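You operate a simulated robot arm through the tools that you are given. There is no shell and no other tool.

You are at the controls of a simulated robot arm. One attempt, no reset.

## Task
Put things in order on the top of the sample bench. At the end: the yellow cable cap from the top of the sample bench stands where the beige open box stood; the teal sponge is on the beige tile sample board; the white gauge block from the top of the sample bench stands where the yellow cable cap stood; the grey rubble lump from the top of the sample bench stands where the teal sponge stood; the beige open box from the top of the sample bench stands where the grey rubble lump stood; whatever was shut is shut again. Leave all else as you found it, and nothing knocked over.

Only the result counts: the job must be done as asked and must still hold three seconds after the hand-in. Knocking over, shifting, dropping, spilling or breaking anything else fails it. A push-on lid holds only when it is set on centred and level and pressed home; a screw cap is set on level and turned clockwise until tight.

## Robot
A 7-joint arm with a two-finger parallel gripper, fixed in place. Base frame: the origin is at the foot of the arm, x ahead of it, y to its left, z up; the work surface is at about z = 0.8. Lengths are in m, angles in degrees, forces in N, time in s.
With the tool pointing down near the work surface it reaches from about 0.24 to 0.68 m from the base axis. Its first joint turns from -66.0 to 66.0 degrees. Payload 2.4 kg.
Tool frame: the origin (TCP) lies between the finger pads and is the grasp point; the fingertips stand 0.03 m ahead of it; z points along the fingers, y is the line along which they close. Largest opening 0.094 m; finger width 0.028, thickness 0.01; the body of the gripper, 0.05 by 0.096 m, starts 0.055 m behind the TCP.
Orientation is told as [roll, pitch, yaw] about the base's x, y, z axes, in that order, counted from this pose: with the fingers straight down and closing along the base's y, the tool's x points along the base's -x, its y along +y and its z along -z.

## Interface
- The arm moves only by the tool play_rows. Its argument "moves" is a list of rows, each a list of 6 numbers: the shift along the tool's x, y, z in m, then the turn, a rotation vector about the tool's x, y, z in degrees. In form: [[x, y, z, wx, wy, wz], ...]. A call has 1 to 20 rows; each row is the pose to reach, as a shift and turn from the pose commanded when the call began, along the tool's axes at that moment. "hand" is the finger opening in m, from 0 to 0.094, set as the call begins (left out, the last holds). Each row takes 0.2 s and may step no farther than 0.05 m and 8.6 degrees from the row before; otherwise, or with a gripper value out of range, the whole call is refused. A pose out of reach is approached as far as the arm can. The call stops where the force on the tool passes 40 N (or 10 N more than at its start, if that is more) or the arm is blocked; 0.2 s more then pass. Each finger travels about 0.153 m/s and halts on what it meets, pressing with about 22 N; the grip force reading is that of the motor and also rises with nothing between the fingers. The clock runs only during rows and for 0.2 s after the last one: add rows that repeat a pose to give the fingers time. It gives the time, the measured TCP pose, the force on the tool (base axes), the opening and the grip force at its end, in the units of the frame above (readings bear some noise), with the torque about the TCP (base axes, N m) and any sound that the robot's microphone picked up.
- Cameras (640 x 400 px; columns grow to the right, rows downward): "scene" is fixed at [0.0485, 0.4967, 1.4319]; the picture's right is [-0.55, -0.83, 0.00], its down [-0.58, 0.38, -0.72] and it looks along [0.60, -0.40, -0.69] (base axes); focal length 310 px, centre (320, 200). "wrist" rides on the gripper at [0.076, 0.014, -0.102] in the tool frame; the picture's right is [-0.18, 0.98, 0.00], its down [-0.75, -0.14, -0.64] and it looks along [-0.63, -0.12, 0.77] (tool axes); focal length 243 px, centre (320, 200). There is no depth. A picture from a camera that has moved, and an enlarged one, comes with that camera's place and axes in the base frame and with its lens.
- grab_frame(camera): a new picture of that camera. The clock stands still meanwhile.
- zoom(camera, box): a new picture of the part [left, top, right, bottom] of that camera's present view, enlarged. The clock stands still meanwhile.
- close_job(): hands the job in; it is judged then, once.

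Places have to be worked out from the pictures, the camera data and where the tool is seen. Open the gripper and draw the arm clear of the work before you hand the job in, unless the task says otherwise.

The tools are called after "Request:" as a command line: name --pt "numbers of a row" for each row, then --argument value for the rest, lists and objects as JSON in quotes. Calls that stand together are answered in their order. play_rows: Moves the arm, as the interface text tells. Its arguments: {"type":"object","properties":{"moves":{"type":"array","items":{"type":"array","items":{"type":"number"}}},"hand":{"type":"number"}},"required":["moves"]} The other tools are called the same way: grab_frame (camera) takes a picture; zoom (camera, box) takes an enlarged picture of a part of a camera's view; close_job () hands the job in.

At the start:

```text
time: 0.0
position: [0.3541, 0.0288, 1.0745]
tcp_rot: [-0.1, 0.1, 0.0]
ft_force: [0.2, 0.0, -0.6]
torque: [0.03, -0.03, 0.0]
opening: 0.0939
finger_force: 0.2
```

scene: 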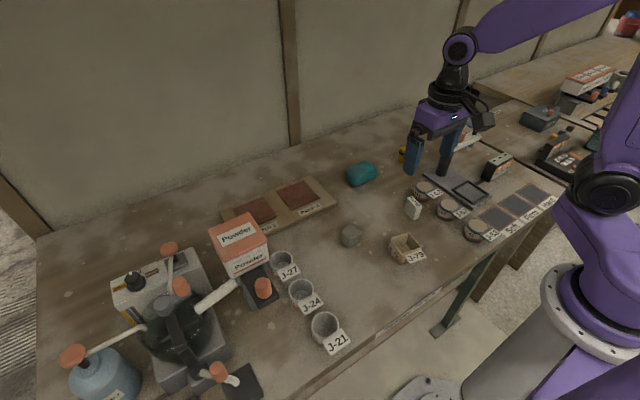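
wrist: 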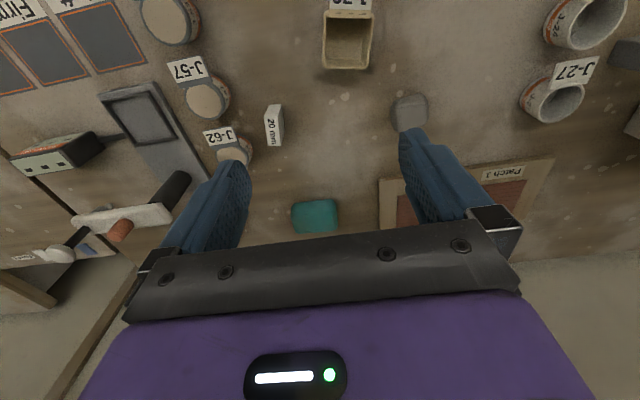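

I'll start with enlarged views of the scene, to find the objects and the yellow cap, which looks half hidden behind the gripper.

Request:
zoom --camera "scene" --box '[320, 120, 560, 270]'

Request:
zoom --camera "scene" --box '[200, 150, 360, 250]'

Request:
zoom --camera "wrist" --box '[160, 0, 480, 200]'

```text
2.67 times, centred on (440, 195) of scene
camera zoom: at [0.0485, 0.4967, 1.4319], right [-0.55, -0.83, 0.0], down [-0.58, 0.38, -0.72], along [0.6, -0.4, -0.69], focal length 826 px, centre (0, 213)
```

zoom: 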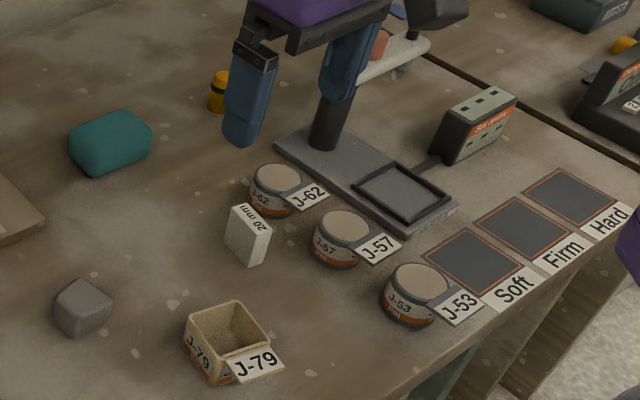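

```text
4.00 times, centred on (280, 200) of scene
camera zoom: at [0.0485, 0.4967, 1.4319], right [-0.55, -0.83, 0.0], down [-0.58, 0.38, -0.72], along [0.6, -0.4, -0.69], focal length 1238 px, centre (480, 200)
```

zoom: 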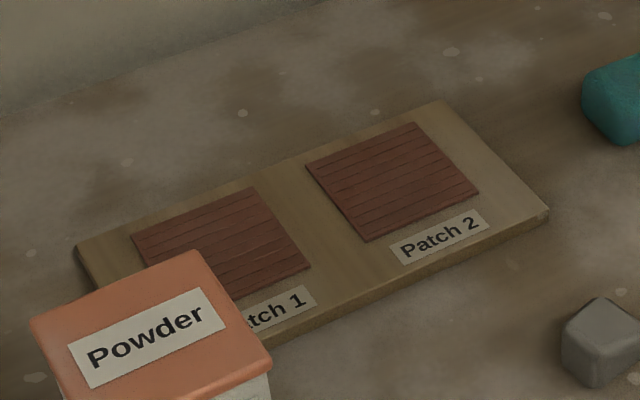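

```text
2.00 times, centred on (320, 100) of wrist
camera zoom: at [0.2779, 0.043, 1.1756], right [0.18, 0.98, 0.0], down [0.75, -0.14, 0.64], along [0.63, -0.12, -0.77], focal length 485 px, centre (320, 400)
```

zoom: 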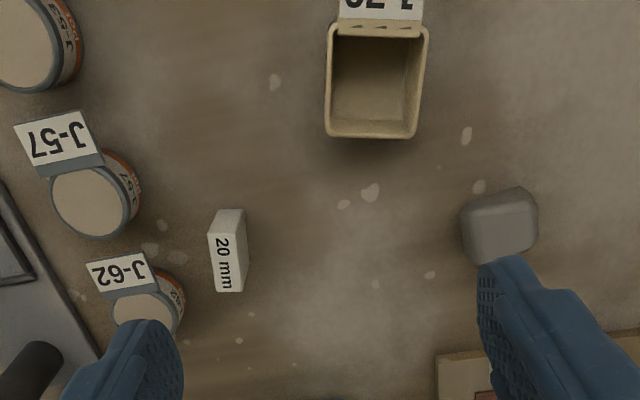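

The two cameras agree on these rough positions: sponge (0.607,-0.03), lump (0.428,0.149), box (0.321,0.066), gauge (0.409,-0.05) and cap (0.61,-0.21). The board spans about x 0.55-0.70, y 0.105-0.40. Next I move above and short of the sponge for a closer look.

Request:
play_rows --pt "-0.03 -0.01 0.012 0 0 0" --pt "-0.06 -0.02 0.024 0 0 0" --pt "-0.1 -0.03 0.036 0 0 0" --pt "-0.14 -0.04 0.05 0 0 0" --pt "-0.175 -0.05 0.062 0 0 0" --pt "-0.2 -0.059 0.0745 0 0 0" --pt "-0.2 -0.059 0.0745 0 0 0" --hand 0.094

Request:
grab_frame --camera "wrist"

Request:
grab_frame --camera "scene"

```text
time: 1.6
position: [0.5574, -0.0288, 0.9985]
tcp_rot: [0.0, 0.0, 0.0]
ft_force: [-0.3, 1.1, -0.2]
torque: [-0.01, 0.01, 0.0]
opening: 0.0941
finger_force: 0.1
```

```text
taken
camera wrist: at [0.4814, -0.0158, 1.1013], right [0.18, 0.98, 0.0], down [0.75, -0.14, 0.64], along [0.63, -0.12, -0.77], focal length 243 px, centre (320, 200)
```

wrist: 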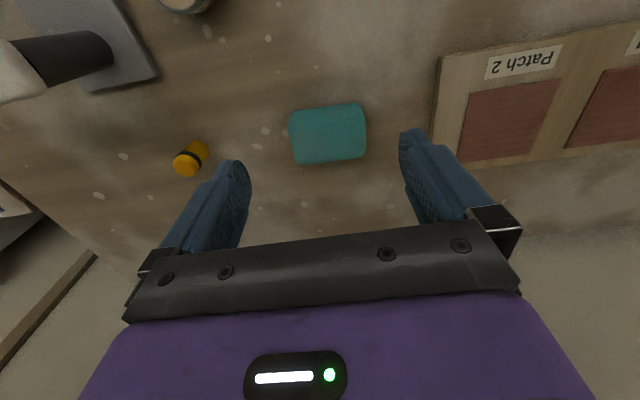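

```text
taken
```

scene: 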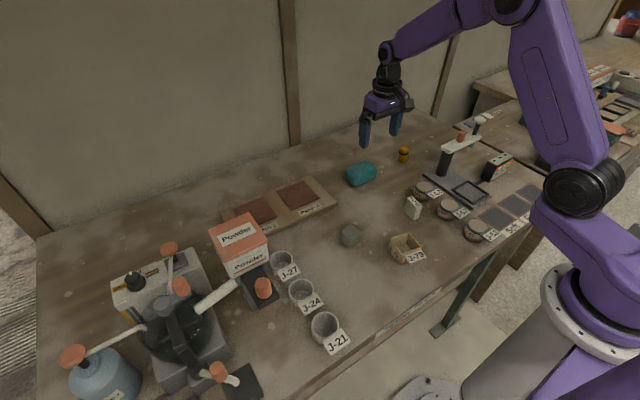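

Request:
zoom --camera "wrist" --box '[140, 60, 460, 260]'

Request:
zoom --camera "scene" --box '[330, 120, 490, 220]'

```text
2.00 times, centred on (300, 160) of wrist
camera zoom: at [0.4814, -0.0158, 1.1013], right [0.18, 0.98, 0.0], down [0.75, -0.14, 0.64], along [0.63, -0.12, -0.77], focal length 485 px, centre (360, 280)
```

zoom: 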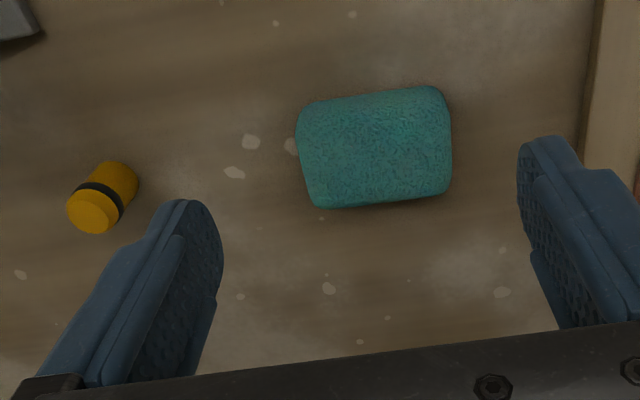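

```text
4.00 times, centred on (410, 170) of scene
camera zoom: at [0.0485, 0.4967, 1.4319], right [-0.55, -0.83, 0.0], down [-0.58, 0.38, -0.72], along [0.6, -0.4, -0.69], focal length 1238 px, centre (-40, 320)
```

zoom: 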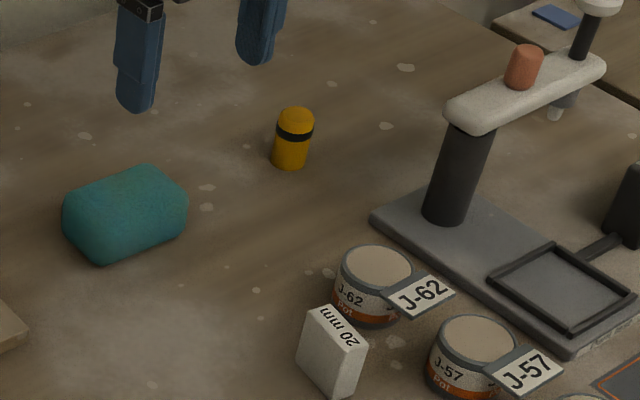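

The sponge is about 0.08 long in y and 0.06 deep in x, centred near (0.611,-0.031). I turn the gripper 90° so it closes across the short side, and centre it above.

Request:
play_rows --pt "-0.005 0 0.004 0 0 -8.2" --pt "-0.01 0 0.008 0 0 -16.4" --pt "-0.015 0 0.012 0 0 -24.6" --pt "-0.02 0 0.016 0 0 -32.8" --pt "-0.025 0 0.02 0 0 -41" --pt "-0.03 0 0.024 0 0 -49.2" --pt "-0.035 0 0.028 0 0 -57.4" --pt "-0.04 -0.001 0.032 0 0 -65.6" --pt "-0.045 -0.002 0.036 0 0 -73.8" --pt "-0.05 -0.002 0.04 0 0 -82" --pt "-0.054 -0.002 0.045 0 0 -90" --pt "-0.054 -0.002 0.05 0 0 -90" --pt "-0.054 -0.002 0.05 0 0 -90"

Request:
grab_frame --camera "wrist"

Request:
zoom --camera "scene" --box '[300, 100, 460, 200]'

```text
time: 4.4
position: [0.6073, -0.0313, 0.95]
tcp_rot: [0.1, -0.1, 89.9]
ft_force: [0.1, -0.6, -0.6]
torque: [0.01, -0.01, 0.0]
opening: 0.0942
finger_force: 0.2
```

```text
taken
camera wrist: at [0.5926, -0.1087, 1.0514], right [-0.98, 0.18, 0.0], down [0.14, 0.75, 0.64], along [0.12, 0.63, -0.77], focal length 243 px, centre (320, 200)
```

wrist: 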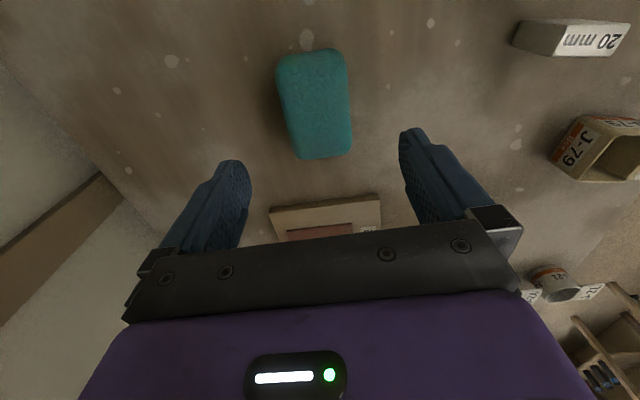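

```text
4.00 times, centred on (380, 150) of scene
camera zoom: at [0.0485, 0.4967, 1.4319], right [-0.55, -0.83, 0.0], down [-0.58, 0.38, -0.72], along [0.6, -0.4, -0.69], focal length 1238 px, centre (80, 400)
```

zoom: 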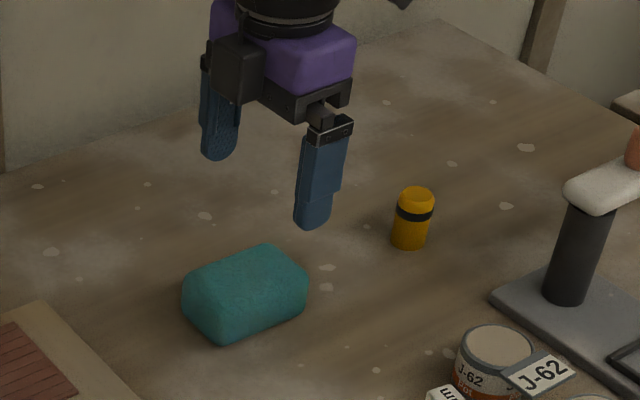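

Sponge edges come out at about x 0.580 and 0.638, so the gripper is centred on it. I descend to z 0.837, leaving the fingertips about 7 mm above the table.

Request:
play_rows --pt "0 -0.0015 0.03 0 0 0" --pt "0 -0.0015 0.06 0 0 0" --pt "0 -0.0015 0.085 0 0 0" --pt "0 -0.0015 0.1 0 0 0" --pt "0 -0.0015 0.113 0 0 0" --pt "0 -0.0015 0.113 0 0 0"

Request:
grab_frame --camera "wrist"

Request:
zoom --camera "scene" --box '[300, 100, 460, 200]'

```text
time: 5.8
position: [0.6073, -0.0324, 0.8338]
tcp_rot: [0.0, -0.1, 90.0]
ft_force: [-0.2, -0.4, 0.6]
torque: [0.0, -0.05, 0.01]
opening: 0.094
finger_force: 0.1
```

```text
taken
camera wrist: at [0.5939, -0.1088, 0.9371], right [-0.98, 0.18, 0.0], down [0.14, 0.75, 0.64], along [0.12, 0.63, -0.77], focal length 243 px, centre (320, 200)
```

wrist: 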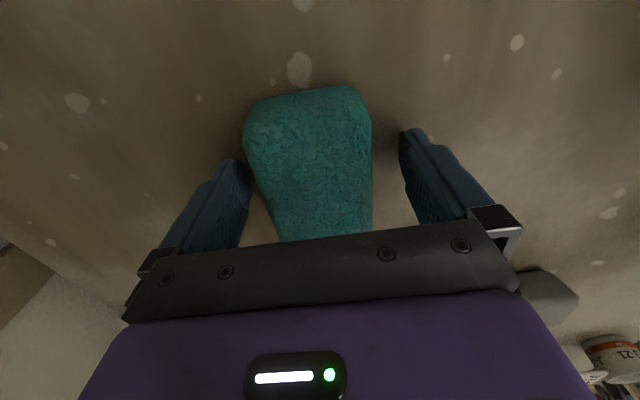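

```text
4.00 times, centred on (380, 150) of scene
camera zoom: at [0.0485, 0.4967, 1.4319], right [-0.55, -0.83, 0.0], down [-0.58, 0.38, -0.72], along [0.6, -0.4, -0.69], focal length 1238 px, centre (80, 400)
```

zoom: 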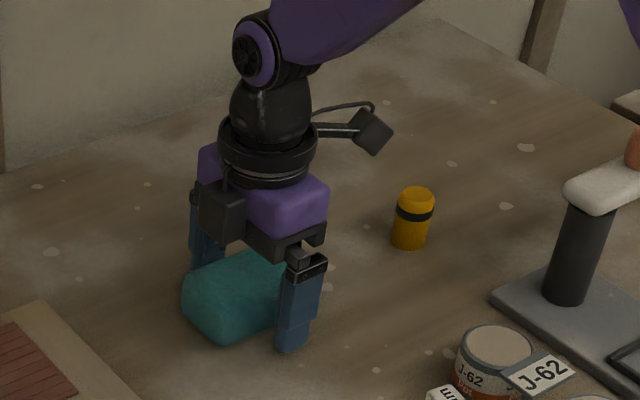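

The fingers straddle the sponge, so I close on it.

Request:
play_rows --pt "0 0 0 0 0 0" --pt "0 0 0 0 0 0" --pt "0 0 0 0 0 0" --hand 0.03

```text
time: 6.6
position: [0.6073, -0.0321, 0.8352]
tcp_rot: [0.1, 0.0, 89.9]
ft_force: [-0.5, 0.6, -0.2]
torque: [0.02, -0.03, 0.0]
opening: 0.0638
finger_force: 22.2
```

The grip is firm at 0.064 opening. I lift the sponge and carry it over the board to about (0.615, 0.175).

Request:
play_rows --pt "0 0 -0.03 0 0 0" --pt "0 0 -0.07 0 0 0" --pt "-0.03 0 -0.09 0 0 0" --pt "-0.07 0 -0.09 0 0 0" --pt "-0.11 -0.002 -0.09 0 0 0" --pt "-0.15 -0.004 -0.09 0 0 0" --pt "-0.19 -0.006 -0.09 0 0 0" --pt "-0.207 -0.008 -0.09 0 0 0" --pt "-0.207 -0.008 -0.09 0 0 0"

Request:
grab_frame --camera "wrist"

Request:
zoom --camera "scene" --box '[200, 100, 400, 225]'

```text
time: 8.6
position: [0.6155, 0.1758, 0.9266]
tcp_rot: [0.1, 0.0, 90.1]
ft_force: [-0.5, 0.2, -1.5]
torque: [0.01, -0.02, 0.01]
opening: 0.0636
finger_force: 21.9
```

```text
taken
camera wrist: at [0.6018, 0.099, 1.0291], right [-0.98, 0.18, 0.0], down [0.14, 0.75, 0.64], along [0.12, 0.63, -0.77], focal length 243 px, centre (320, 200)
```

wrist: 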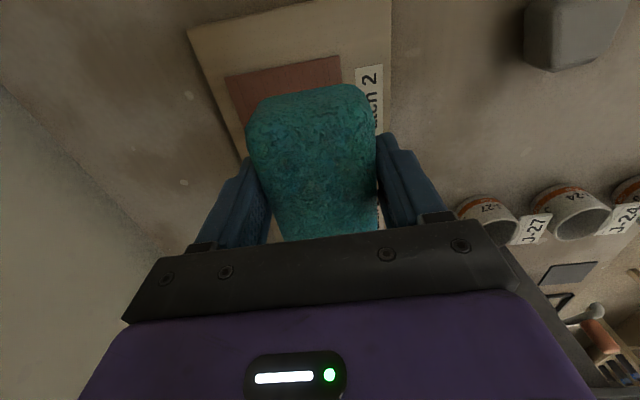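

```text
3.20 times, centred on (300, 162) of scene
camera zoom: at [0.0485, 0.4968, 1.4319], right [-0.55, -0.83, 0.0], down [-0.58, 0.38, -0.72], along [0.6, -0.4, -0.69], focal length 991 px, centre (384, 320)
```

zoom: 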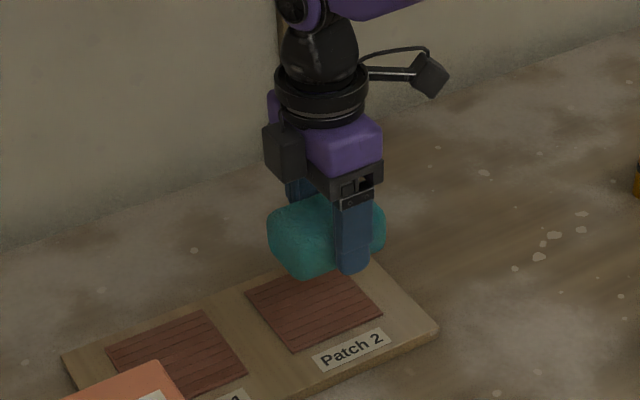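

It hangs above Patch 2 as intended. I lower it to just above the board, then in small steps until contact.

Request:
play_rows --pt "0 0 0.03 0 0 0" --pt "0 0 0.055 0 0 0" --pt "0 0 0.065 0 0 0" --pt "0 0 0.068 0 0 0" --pt "0 0 0.068 0 0 0"

Request:
zoom --camera "scene" --box '[240, 150, 360, 225]'

```text
time: 9.8
position: [0.6175, 0.1746, 0.858]
tcp_rot: [0.0, 0.0, 90.0]
ft_force: [0.1, 0.2, -0.2]
torque: [-0.01, 0.02, -0.02]
opening: 0.0637
finger_force: 22.2
```

```text
5.33 times, centred on (300, 188) of scene
camera zoom: at [0.0485, 0.4967, 1.4319], right [-0.55, -0.83, 0.0], down [-0.58, 0.38, -0.72], along [0.6, -0.4, -0.69], focal length 1651 px, centre (427, 267)
```

zoom: 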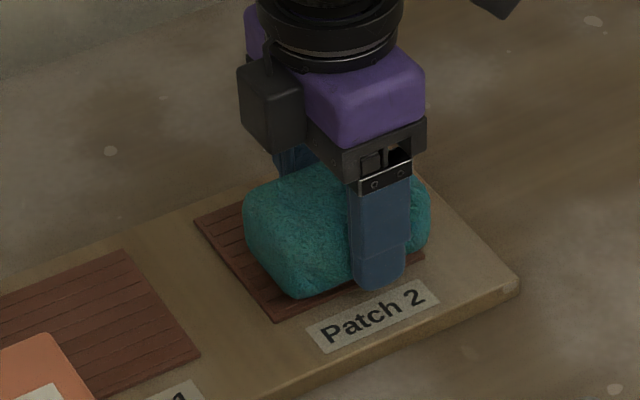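

Request:
play_rows --pt "0 0 0.003 0 0 0" --pt "0 0 0.003 0 0 0"

```text
time: 10.4
position: [0.6169, 0.1748, 0.8555]
tcp_rot: [0.0, 0.0, 90.0]
ft_force: [0.0, 0.7, -0.6]
torque: [-0.02, 0.01, -0.02]
opening: 0.0637
finger_force: 22.6
```

No contact yet, so I go a little lower.

Request:
play_rows --pt "0 0 0.003 0 0 0" --pt "0 0 0.003 0 0 0"

```text
time: 11.0
position: [0.6183, 0.1753, 0.8519]
tcp_rot: [0.0, -0.2, 90.0]
ft_force: [-0.3, 0.0, -1.4]
torque: [0.03, 0.04, -0.02]
opening: 0.0634
finger_force: 21.9
```

Still no reaction, so another small step.

Request:
play_rows --pt "0 0 0.002 0 0 0" --pt "0 0 0.002 0 0 0"

Request:
zoom --camera "scene" --box '[240, 150, 360, 225]'

```text
time: 11.6
position: [0.6186, 0.1742, 0.8521]
tcp_rot: [-0.2, 0.0, 90.0]
ft_force: [-7.1, -1.7, 22.6]
torque: [-0.12, 0.12, -0.07]
opening: 0.0636
finger_force: 21.5
```

```text
5.33 times, centred on (300, 188) of scene
camera zoom: at [0.0479, 0.4966, 1.432], right [-0.55, -0.83, 0.0], down [-0.58, 0.38, -0.72], along [0.6, -0.4, -0.69], focal length 1651 px, centre (427, 267)
```

zoom: 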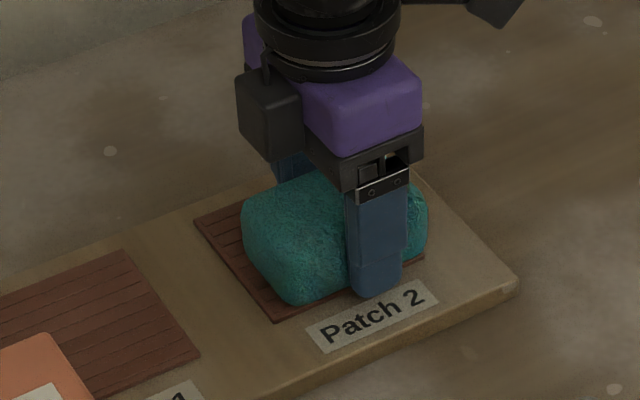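

Contact now, 22 N upward. I ease up 1 mm, release, and rise straight up.

Request:
play_rows --pt "0 0 -0.001 0 0 0"

Request:
play_rows --pt "0 0 0 0 0 0" --pt "0 0 0 0 0 0" --pt "0 0 -0.02 0 0 0" --pt "0 0 -0.06 0 0 0" --pt "0 0 -0.1 0 0 0" --pt "0 0 -0.1 0 0 0" --hand 0.09

Request:
zoom --camera "scene" --box '[200, 120, 440, 270]'

Request:
grab_frame --camera "wrist"

```text
time: 12.0
position: [0.6192, 0.1746, 0.8529]
tcp_rot: [-0.2, 0.0, 90.1]
ft_force: [-2.2, -1.7, 16.0]
torque: [-0.07, -0.02, -0.06]
opening: 0.0637
finger_force: 22.2
```

```text
time: 13.4
position: [0.6184, 0.1745, 0.9515]
tcp_rot: [0.1, -0.1, 89.9]
ft_force: [-0.3, -0.3, -0.7]
torque: [0.0, 0.01, -0.01]
opening: 0.0901
finger_force: 0.0
```

```text
2.67 times, centred on (320, 195) of scene
camera zoom: at [0.0485, 0.4967, 1.4319], right [-0.55, -0.83, 0.0], down [-0.58, 0.38, -0.72], along [0.6, -0.4, -0.69], focal length 826 px, centre (320, 213)
```

zoom: 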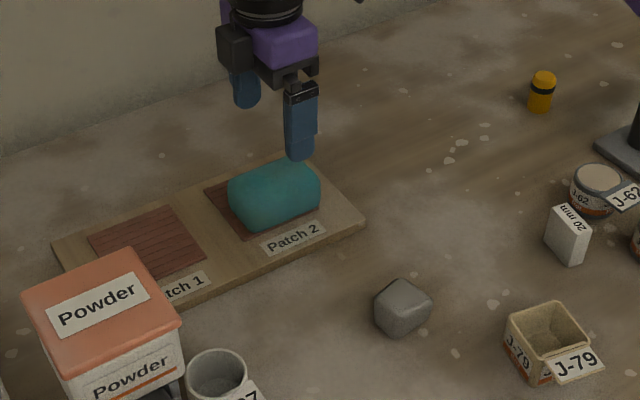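

```text
taken
camera wrist: at [0.6041, 0.0983, 1.0539], right [-0.98, 0.18, 0.0], down [0.14, 0.75, 0.64], along [0.12, 0.63, -0.77], focal length 243 px, centre (320, 200)
```

wrist: 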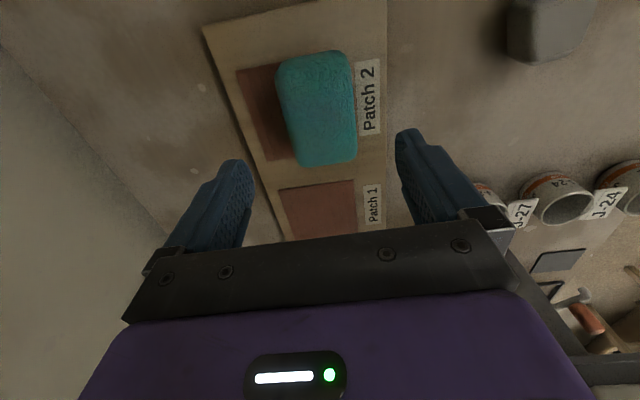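

The sponge sits on the board. Next I move over the lump near (0.428, 0.149) to look at it.

Request:
play_rows --pt "0 0.04 0 0 0 0" --pt "0 0.08 0 0 0 0" --pt "0.01 0.12 0 0 0 0" --pt "0.02 0.16 0 0 0 0" --pt "0.0255 0.19 0 0 0 0" --pt "0.0255 0.19 0 0 0 0"

Request:
grab_frame --camera "wrist"

Request:
zoom --camera "wrist" --box '[240, 30, 400, 130]'

```text
time: 14.8
position: [0.4274, 0.1473, 0.953]
tcp_rot: [-0.1, 0.1, 90.0]
ft_force: [0.4, -0.8, -0.6]
torque: [-0.02, 0.02, 0.02]
opening: 0.0899
finger_force: 0.1
```

```text
taken
camera wrist: at [0.4134, 0.0713, 1.0545], right [-0.98, 0.18, 0.0], down [0.14, 0.75, 0.64], along [0.12, 0.63, -0.77], focal length 243 px, centre (320, 200)
```

wrist: 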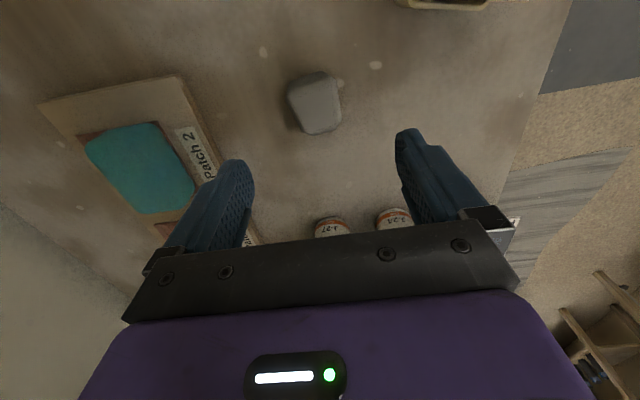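

```text
4.00 times, centred on (320, 80) of wrist
camera zoom: at [0.4134, 0.0713, 1.0545], right [-0.98, 0.18, 0.0], down [0.14, 0.75, 0.64], along [0.12, 0.63, -0.77], focal length 970 px, centre (320, 680)
```

zoom: 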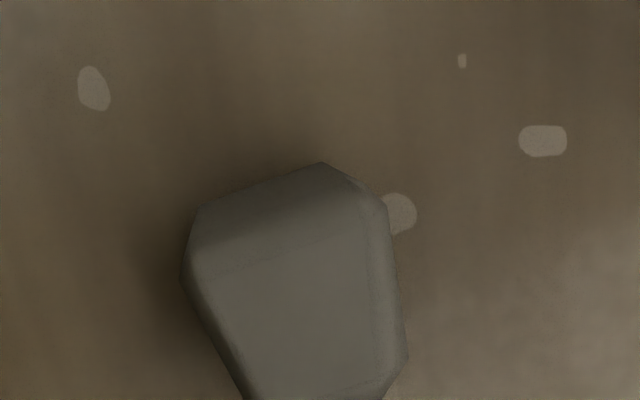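

The lump measures about x 0.409-0.456, centred near (0.431,0.148), and is turned about 8°. I line the gripper up and descend.

Request:
play_rows --pt "0 -0.0036 0.02 0 0 -4" --pt "0 -0.0036 0.05 0 0 -8" --pt "0 -0.0036 0.07 0 0 -8" --pt "0 -0.0036 0.07 0 0 -8"

Request:
grab_frame --camera "wrist"

Request:
zoom --camera "scene" --box '[290, 170, 410, 245]'

```text
time: 15.8
position: [0.4306, 0.1496, 0.8828]
tcp_rot: [0.0, 0.0, 98.0]
ft_force: [-0.5, -0.2, -0.4]
torque: [-0.01, -0.02, 0.0]
opening: 0.0901
finger_force: 0.0
```

```text
taken
camera wrist: at [0.4276, 0.0707, 0.9845], right [-1.0, 0.05, 0.0], down [0.03, 0.77, 0.64], along [0.03, 0.64, -0.77], focal length 243 px, centre (320, 200)
```

wrist: 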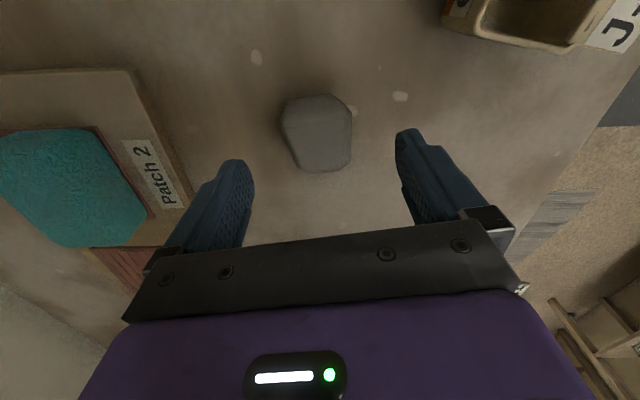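

```text
5.33 times, centred on (350, 208) of scene
camera zoom: at [0.0485, 0.4967, 1.4319], right [-0.55, -0.83, 0.0], down [-0.58, 0.38, -0.72], along [0.6, -0.4, -0.69], focal length 1651 px, centre (160, 160)
```

zoom: 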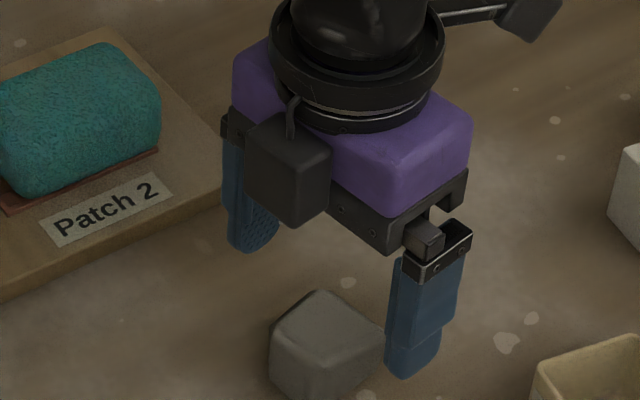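

The lump is centred between the fingers. I descend the rest of the way and close.

Request:
play_rows --pt "0 0 0.02 0 0 0" --pt "0 0 0.035 0 0 0" --pt "0 0 0.047 0 0 0" --pt "0 0 0.047 0 0 0"

Request:
play_rows --pt "0 0 0 0 0 0" --pt "0 0 0 0 0 0" --pt "0 0 0 0 0 0" --hand 0.02

Request:
grab_frame --camera "wrist"

```text
time: 16.8
position: [0.4309, 0.1505, 0.8357]
tcp_rot: [-0.1, 0.0, 97.9]
ft_force: [0.8, -0.1, -0.5]
torque: [0.01, -0.01, -0.01]
opening: 0.09
finger_force: 0.0
```

```text
time: 17.6
position: [0.4313, 0.1488, 0.8358]
tcp_rot: [0.1, -0.1, 98.0]
ft_force: [0.7, -0.8, 0.2]
torque: [-0.02, -0.02, -0.01]
opening: 0.0538
finger_force: 21.6
```

```text
taken
camera wrist: at [0.4282, 0.0714, 0.938], right [-1.0, 0.05, 0.0], down [0.03, 0.77, 0.64], along [0.03, 0.64, -0.77], focal length 243 px, centre (320, 200)
```

wrist: 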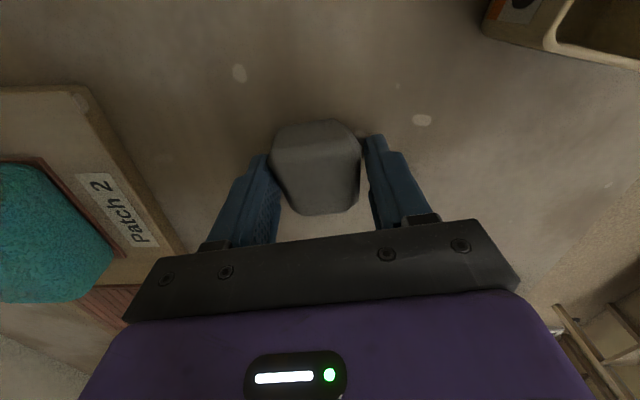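

I have the lump at 0.054 opening. I lift it and carry it to the sponge's old spot, about (0.609,-0.031).

Request:
play_rows --pt "0 0 -0.03 0 0 0" --pt "0 0 -0.065 0 0 0" --pt "0 0 -0.1 0 0 0" --pt "0.0337 -0.0252 -0.1 0 0 0" --pt "0.0673 -0.0505 -0.1 0 0 0" --pt "0.101 -0.0757 -0.1 0 0 0" --pt "0.1347 -0.101 -0.1 0 0 0" --pt "0.1683 -0.1262 -0.1 0 0 0" --pt "0.202 -0.1514 -0.1 0 0 0" --pt "0.202 -0.1514 -0.07 0 0 0" --pt "0.202 -0.1514 -0.05 0 0 0" --pt "0.202 -0.1514 -0.05 0 0 0"

Request:
zoom --camera "scene" --box '[280, 110, 460, 222]'

Request:
grab_frame --camera "wrist"

```text
time: 20.2
position: [0.6095, -0.0285, 0.884]
tcp_rot: [0.0, 0.0, 98.1]
ft_force: [-0.4, 0.1, -1.0]
torque: [0.01, 0.03, 0.0]
opening: 0.0538
finger_force: 22.2
```

```text
3.56 times, centred on (370, 166) of scene
camera zoom: at [0.0486, 0.4967, 1.4319], right [-0.55, -0.83, 0.0], down [-0.58, 0.38, -0.72], along [0.6, -0.4, -0.69], focal length 1101 px, centre (142, 321)
```

zoom: 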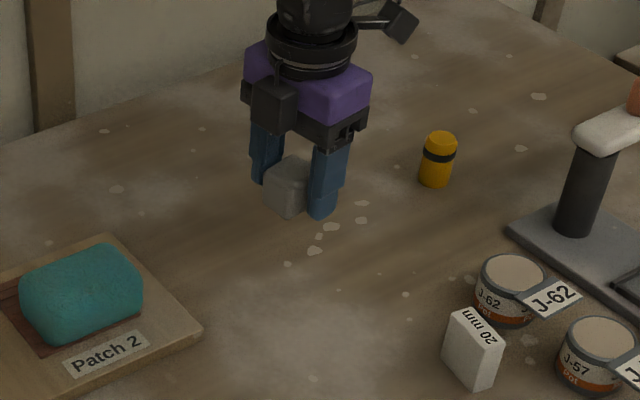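

```text
taken
camera wrist: at [0.606, -0.1074, 0.9856], right [-1.0, 0.05, 0.0], down [0.03, 0.77, 0.64], along [0.03, 0.64, -0.77], focal length 243 px, centre (320, 200)
```

wrist: 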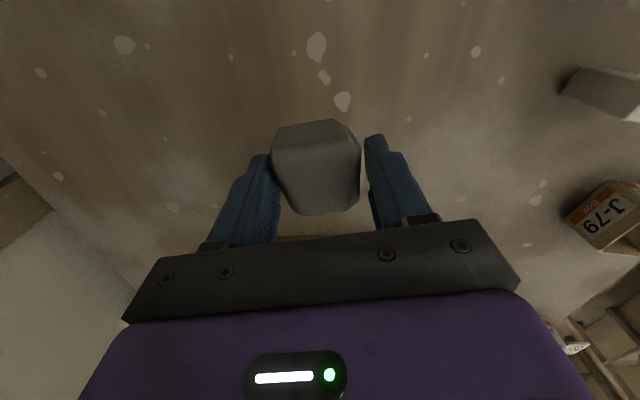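

It is positioned. I lower close to the table first, then ease into contact.

Request:
play_rows --pt "0 0 0.025 0 0 0" --pt "0 0 0.04 0 0 0" --pt "0 0 0.0475 0 0 0" --pt "0 0 0.0475 0 0 0"

Request:
play_rows --pt "0 0 0.0015 0 0 0" --pt "0 0 0.0015 0 0 0"

```text
time: 21.2
position: [0.6089, -0.0302, 0.8356]
tcp_rot: [0.0, 0.0, 98.0]
ft_force: [-0.3, 0.3, -2.0]
torque: [0.01, 0.01, 0.02]
opening: 0.0538
finger_force: 22.3
```

```text
time: 21.8
position: [0.6097, -0.0289, 0.8367]
tcp_rot: [0.0, 0.1, 98.0]
ft_force: [-2.5, 0.5, 7.6]
torque: [0.06, 0.26, -0.05]
opening: 0.0538
finger_force: 22.4
```

Contact at 7.6 N, so I release and rise.

Request:
play_rows --pt "0 0 0 0 0 0" --pt "0 0 0 0 0 0" --pt "0 0 -0.02 0 0 0" --pt "0 0 -0.06 0 0 0" --pt "0 0 -0.1 0 0 0" --pt "0 0 -0.13 0 0 0" --pt "0 0 -0.13 0 0 0" --hand 0.09

Request:
zoom --camera "scene" --box '[320, 120, 560, 270]'

Request:
grab_frame --camera "wrist"

```text
time: 23.4
position: [0.6104, -0.0293, 0.9652]
tcp_rot: [0.0, 0.1, 98.0]
ft_force: [-1.3, -1.0, -0.3]
torque: [0.03, -0.02, 0.02]
opening: 0.0901
finger_force: 0.0
```

```text
2.67 times, centred on (440, 195) of scene
camera zoom: at [0.0485, 0.4967, 1.4319], right [-0.55, -0.83, 0.0], down [-0.58, 0.38, -0.72], along [0.6, -0.4, -0.69], focal length 826 px, centre (0, 213)
```

zoom: 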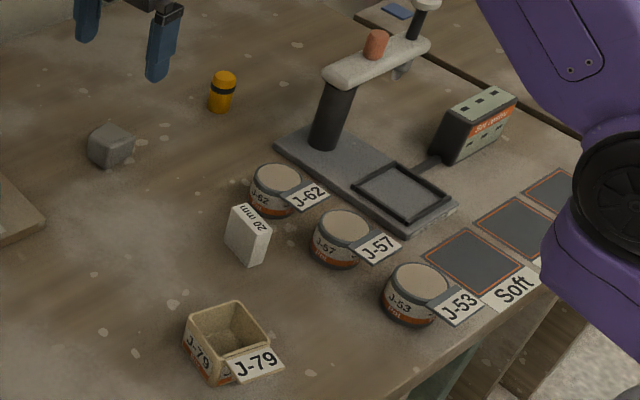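

```text
taken
camera wrist: at [0.6067, -0.1078, 1.0684], right [-1.0, 0.05, 0.0], down [0.04, 0.77, 0.64], along [0.03, 0.64, -0.77], focal length 243 px, centre (320, 200)
```

wrist: 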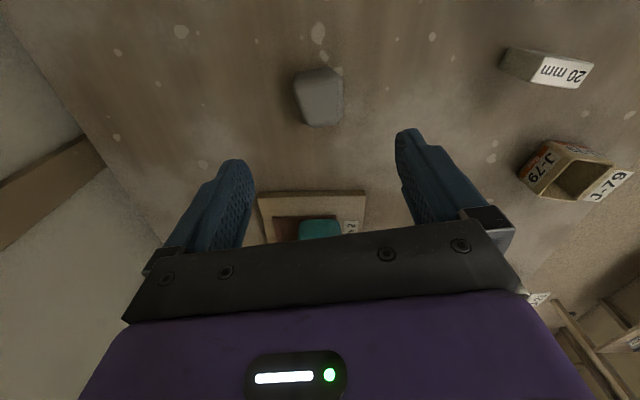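

The lump now sits where the sponge was; its scene pixel centre matches to within 2 px. Next I turn back to yaw 0 and hover over the open box near (0.321, 0.066).

Request:
play_rows --pt "-0.0112 0.0227 0 0 0 8.167" --pt "-0.0225 0.0455 0 0 0 16.333" --pt "-0.0337 0.0682 0 0 0 24.5" --pt "-0.0449 0.091 0 0 0 32.667" --pt "-0.0562 0.1137 0 0 0 40.833" --pt "-0.0674 0.1365 0 0 0 49" --pt "-0.0786 0.1592 0 0 0 57.167" --pt "-0.0899 0.1819 0 0 0 65.333" --pt "-0.1011 0.2047 0 0 0 73.5" --pt "-0.1123 0.2274 0 0 0 81.667" --pt "-0.1236 0.2502 0 0 0 89.833" --pt "-0.1348 0.2729 0 0 0 98" --pt "-0.1348 0.2729 0 0 0 98"

Request:
grab_frame --camera "wrist"

Request:
zoom --camera "scene" --box '[340, 190, 460, 265]'

```text
time: 26.2
position: [0.3194, 0.0645, 0.9642]
tcp_rot: [0.0, -0.1, 0.0]
ft_force: [0.1, 0.4, -0.2]
torque: [0.04, -0.02, -0.01]
opening: 0.09
finger_force: 0.1
```

```text
taken
camera wrist: at [0.2427, 0.0783, 1.066], right [0.19, 0.98, 0.0], down [0.75, -0.14, 0.64], along [0.63, -0.12, -0.77], focal length 243 px, centre (320, 200)
```

wrist: 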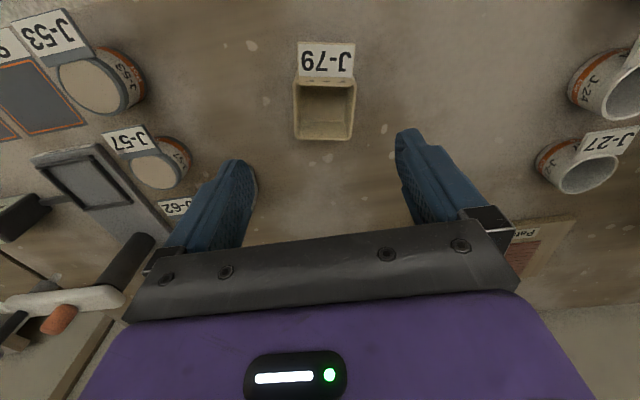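

```text
5.33 times, centred on (400, 228) of scene
camera zoom: at [0.0485, 0.4967, 1.4319], right [-0.55, -0.83, 0.0], down [-0.58, 0.38, -0.72], along [0.6, -0.4, -0.69], focal length 1651 px, centre (-107, 53)
```

zoom: 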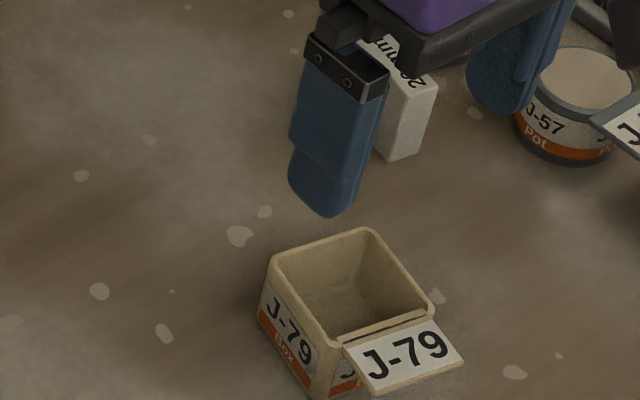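

The box is about 0.05 square with its rim near z 0.84, centred at (0.322, 0.066) and turned about -10°. Its tab points toward the base. I turn 10°, lower partway and check.

Request:
play_rows --pt "-0.003 0.0015 0.02 0 0 5" --pt "-0.003 0.0015 0.05 0 0 10" --pt "-0.003 0.0015 0.08 0 0 10" --pt "-0.003 0.0015 0.08 0 0 10"

Request:
grab_frame --camera "wrist"

Request:
zoom --camera "scene" --box '[340, 190, 460, 265]'

```text
time: 27.2
position: [0.3221, 0.0684, 0.884]
tcp_rot: [0.0, 0.1, -9.9]
ft_force: [-0.5, 0.0, 0.0]
torque: [-0.02, -0.03, -0.01]
opening: 0.0897
finger_force: 0.0
```

```text
taken
camera wrist: at [0.2498, 0.0952, 0.9873], right [0.35, 0.94, 0.0], down [0.72, -0.27, 0.64], along [0.6, -0.23, -0.77], focal length 243 px, centre (320, 200)
```

wrist: 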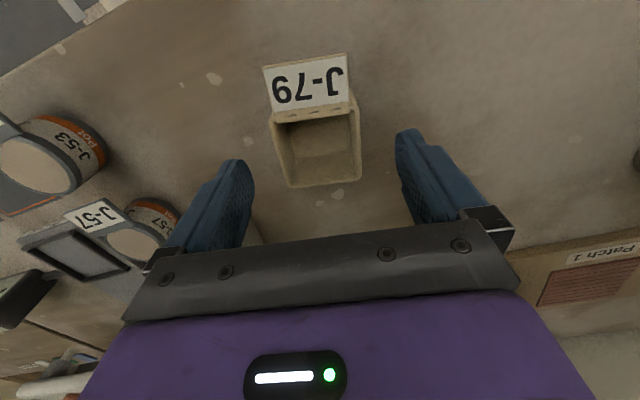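

```text
5.33 times, centred on (400, 228) of scene
camera zoom: at [0.0485, 0.4967, 1.4319], right [-0.55, -0.83, 0.0], down [-0.58, 0.38, -0.72], along [0.6, -0.4, -0.69], focal length 1651 px, centre (-107, 53)
```

zoom: 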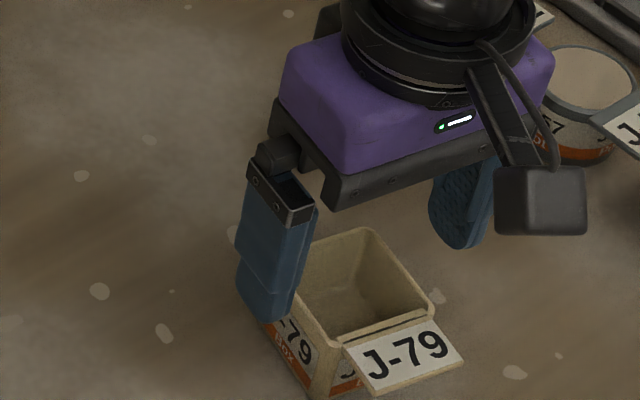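

Aligned and centred to within 1-2 mm. I descend to grasp height.

Request:
play_rows --pt "0 -0.0015 0.02 0 0 0" --pt "0 -0.0015 0.038 0 0 0" --pt "0 -0.0015 0.048 0 0 0" --pt "0 -0.0015 0.048 0 0 0"

Request:
play_rows --pt "0 0 0 0 0 0" --pt "0 0 0 0 0 0" --pt "0 0 0 0 0 0" --hand 0.03

Request:
grab_frame --camera "wrist"

Request:
zoom --camera "scene" --box '[340, 190, 460, 265]'

```text
time: 28.2
position: [0.3216, 0.0676, 0.8359]
tcp_rot: [0.0, 0.0, -10.1]
ft_force: [-0.1, 0.5, 0.3]
torque: [0.01, -0.02, 0.02]
opening: 0.09
finger_force: 0.1
```

```text
time: 29.0
position: [0.3219, 0.0675, 0.8369]
tcp_rot: [0.1, 0.0, -10.0]
ft_force: [0.4, 0.4, 0.2]
torque: [-0.03, 0.03, 0.01]
opening: 0.0598
finger_force: 22.2
```

```text
taken
camera wrist: at [0.25, 0.0942, 0.9384], right [0.35, 0.94, 0.0], down [0.72, -0.27, 0.64], along [0.6, -0.23, -0.77], focal length 243 px, centre (320, 200)
```

wrist: 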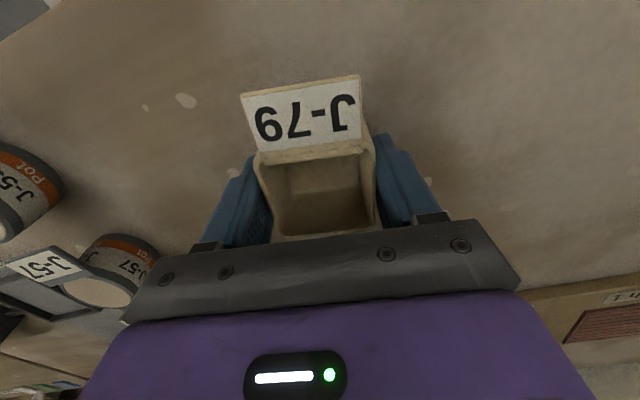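

```text
5.33 times, centred on (400, 228) of scene
camera zoom: at [0.0485, 0.4967, 1.4319], right [-0.55, -0.83, 0.0], down [-0.58, 0.38, -0.72], along [0.6, -0.4, -0.69], focal length 1651 px, centre (-107, 53)
```

zoom: 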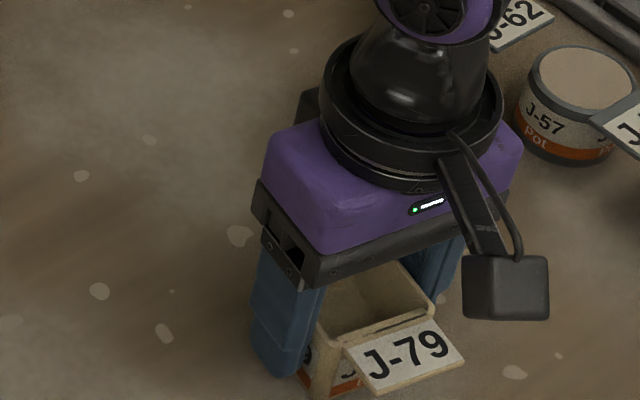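

The box is gripped at 0.060. I lift it and carry it to the lump's old spot at (0.430, 0.148).

Request:
play_rows --pt "0 0 -0.02 0 0 0" --pt "0 0 -0.05 0 0 0" --pt "0 0 -0.07 0 0 0" --pt "-0.0231 0.0246 -0.07 0 0 0" --pt "-0.0462 0.0493 -0.07 0 0 0" --pt "-0.0692 0.0739 -0.07 0 0 0" --pt "-0.0923 0.0985 -0.07 0 0 0" --pt "-0.0923 0.0985 -0.04 0 0 0" --pt "-0.0923 0.0985 -0.04 0 0 0"

Request:
grab_frame --camera "scene"

Request:
grab_frame --camera "wrist"

```text
time: 31.0
position: [0.4308, 0.1483, 0.8768]
tcp_rot: [-0.1, 0.0, -9.9]
ft_force: [-0.2, 0.1, -0.9]
torque: [-0.02, 0.0, -0.02]
opening: 0.0599
finger_force: 21.7
```

```text
taken
```

scene: 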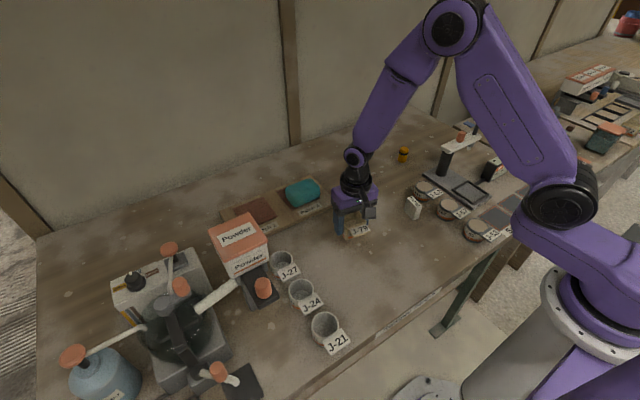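

```text
taken
camera wrist: at [0.3589, 0.1765, 0.9781], right [0.35, 0.94, 0.0], down [0.72, -0.27, 0.64], along [0.6, -0.23, -0.77], focal length 243 px, centre (320, 200)
```

wrist: 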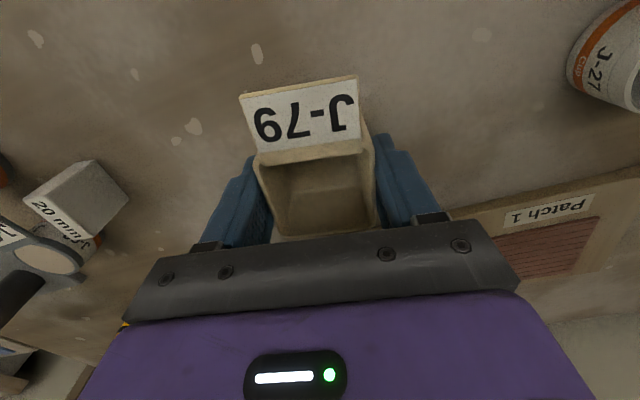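

Positioned over the target. I lower the box to the table.

Request:
play_rows --pt "0 0 0.02 0 0 0" --pt "0 0 0.033 0 0 0" --pt "0 0 0.0385 0 0 0" --pt "0 0 0.0385 0 0 0"

Request:
play_rows --pt "0 0 0.0013 0 0 0" --pt "0 0 0.0013 0 0 0"

```text
time: 32.0
position: [0.4317, 0.1493, 0.8389]
tcp_rot: [0.0, 0.1, -10.1]
ft_force: [-0.5, -0.6, -0.7]
torque: [0.01, 0.0, 0.02]
opening: 0.0599
finger_force: 22.2
```

```text
time: 32.6
position: [0.4303, 0.1476, 0.8365]
tcp_rot: [0.0, -0.1, -10.0]
ft_force: [0.5, 0.4, -0.2]
torque: [0.04, 0.0, 0.02]
opening: 0.0594
finger_force: 21.8
```

No contact yet; one more millimetre.

Request:
play_rows --pt "0 0 0.001 0 0 0" --pt "0 0 0.001 0 0 0"

```text
time: 33.2
position: [0.4304, 0.1489, 0.8364]
tcp_rot: [0.0, 0.0, -10.0]
ft_force: [-0.9, -2.5, 8.0]
torque: [-0.04, 0.07, -0.04]
opening: 0.0598
finger_force: 21.8
```

Contact at 8 N. I release and rise.

Request:
play_rows --pt "0 0 0 0 0 0" --pt "0 0 0 0 0 0" --pt "0 0 -0.02 0 0 0" --pt "0 0 -0.06 0 0 0" --pt "0 0 -0.1 0 0 0" --pt "0 0 -0.13 0 0 0" --pt "0 0 -0.13 0 0 0" --hand 0.09

Request:
zoom --camera "scene" --box '[270, 150, 450, 262]'

Request:
grab_frame --camera "wrist"

```text
time: 34.8
position: [0.4306, 0.1482, 0.9653]
tcp_rot: [0.1, -0.1, -9.9]
ft_force: [0.5, -0.3, -0.4]
torque: [-0.01, 0.0, 0.02]
opening: 0.0901
finger_force: 0.0
```

```text
3.56 times, centred on (360, 206) of scene
camera zoom: at [0.0485, 0.4967, 1.4319], right [-0.55, -0.83, 0.0], down [-0.58, 0.38, -0.72], along [0.6, -0.4, -0.69], focal length 1101 px, centre (178, 179)
```

zoom: 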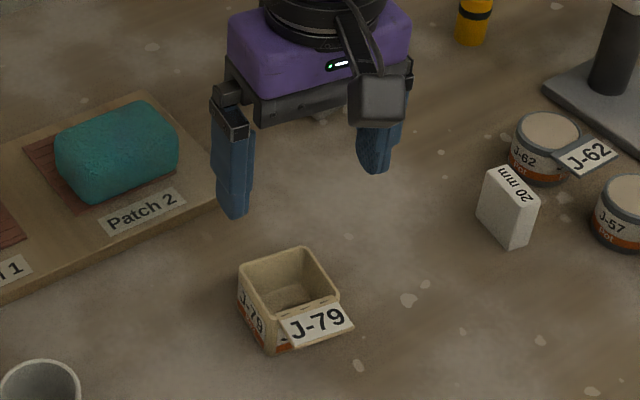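

```text
taken
camera wrist: at [0.3571, 0.1743, 1.068], right [0.35, 0.94, 0.0], down [0.72, -0.27, 0.64], along [0.6, -0.23, -0.77], focal length 243 px, centre (320, 200)
```

wrist: 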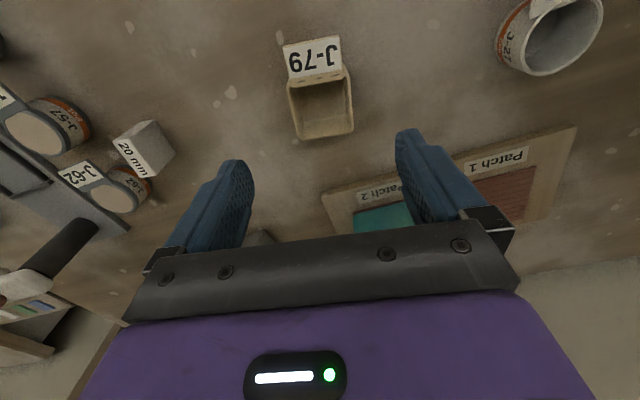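

The box stands on the lump's old spot. Next is the yellow cap near (0.612,-0.208). I go there turned to yaw -45 so the wrist camera stays clear of the stand's pole, and take a look.

Request:
play_rows --pt "-0.0268 -0.0355 0 0 0 3.889" --pt "-0.0536 -0.0709 0 0 0 7.778" --pt "-0.0804 -0.1064 0 0 0 11.667" --pt "-0.1072 -0.1418 0 0 0 15.556" --pt "-0.1339 -0.1773 0 0 0 19.444" --pt "-0.1607 -0.2127 0 0 0 23.333" --pt "-0.1875 -0.2482 0 0 0 27.222" --pt "-0.2143 -0.2836 0 0 0 31.111" --pt "-0.2411 -0.3191 0 0 0 35" --pt "-0.2411 -0.3191 0 0 0 35"

Request:
grab_frame --camera "wrist"

Request:
zoom --camera "scene" --box '[350, 90, 510, 190]'

```text
time: 37.0
position: [0.6119, -0.2082, 0.9693]
tcp_rot: [0.0, 0.1, -45.0]
ft_force: [0.7, 0.2, 0.3]
torque: [-0.01, 0.0, -0.02]
opening: 0.0902
finger_force: 0.1
```

```text
taken
camera wrist: at [0.568, -0.145, 1.07], right [0.83, 0.56, 0.0], down [0.43, -0.63, 0.64], along [0.36, -0.53, -0.77], focal length 243 px, centre (320, 200)
```

wrist: 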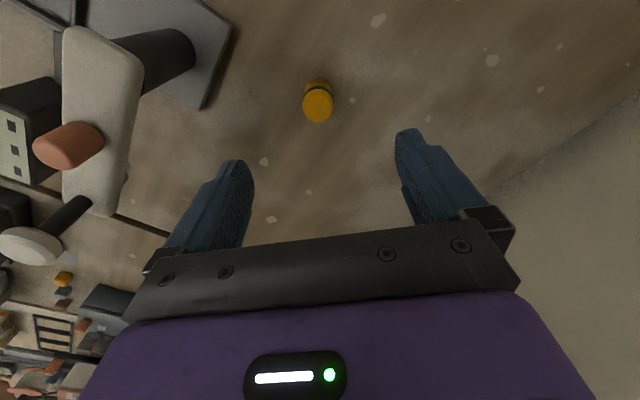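

```text
4.00 times, centred on (430, 140) of scene
camera zoom: at [0.0486, 0.4967, 1.4319], right [-0.55, -0.83, 0.0], down [-0.58, 0.38, -0.72], along [0.6, -0.4, -0.69], focal length 1238 px, centre (-120, 440)
```

zoom: 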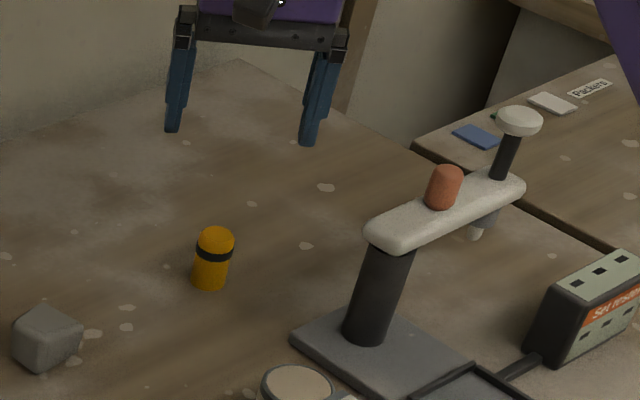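

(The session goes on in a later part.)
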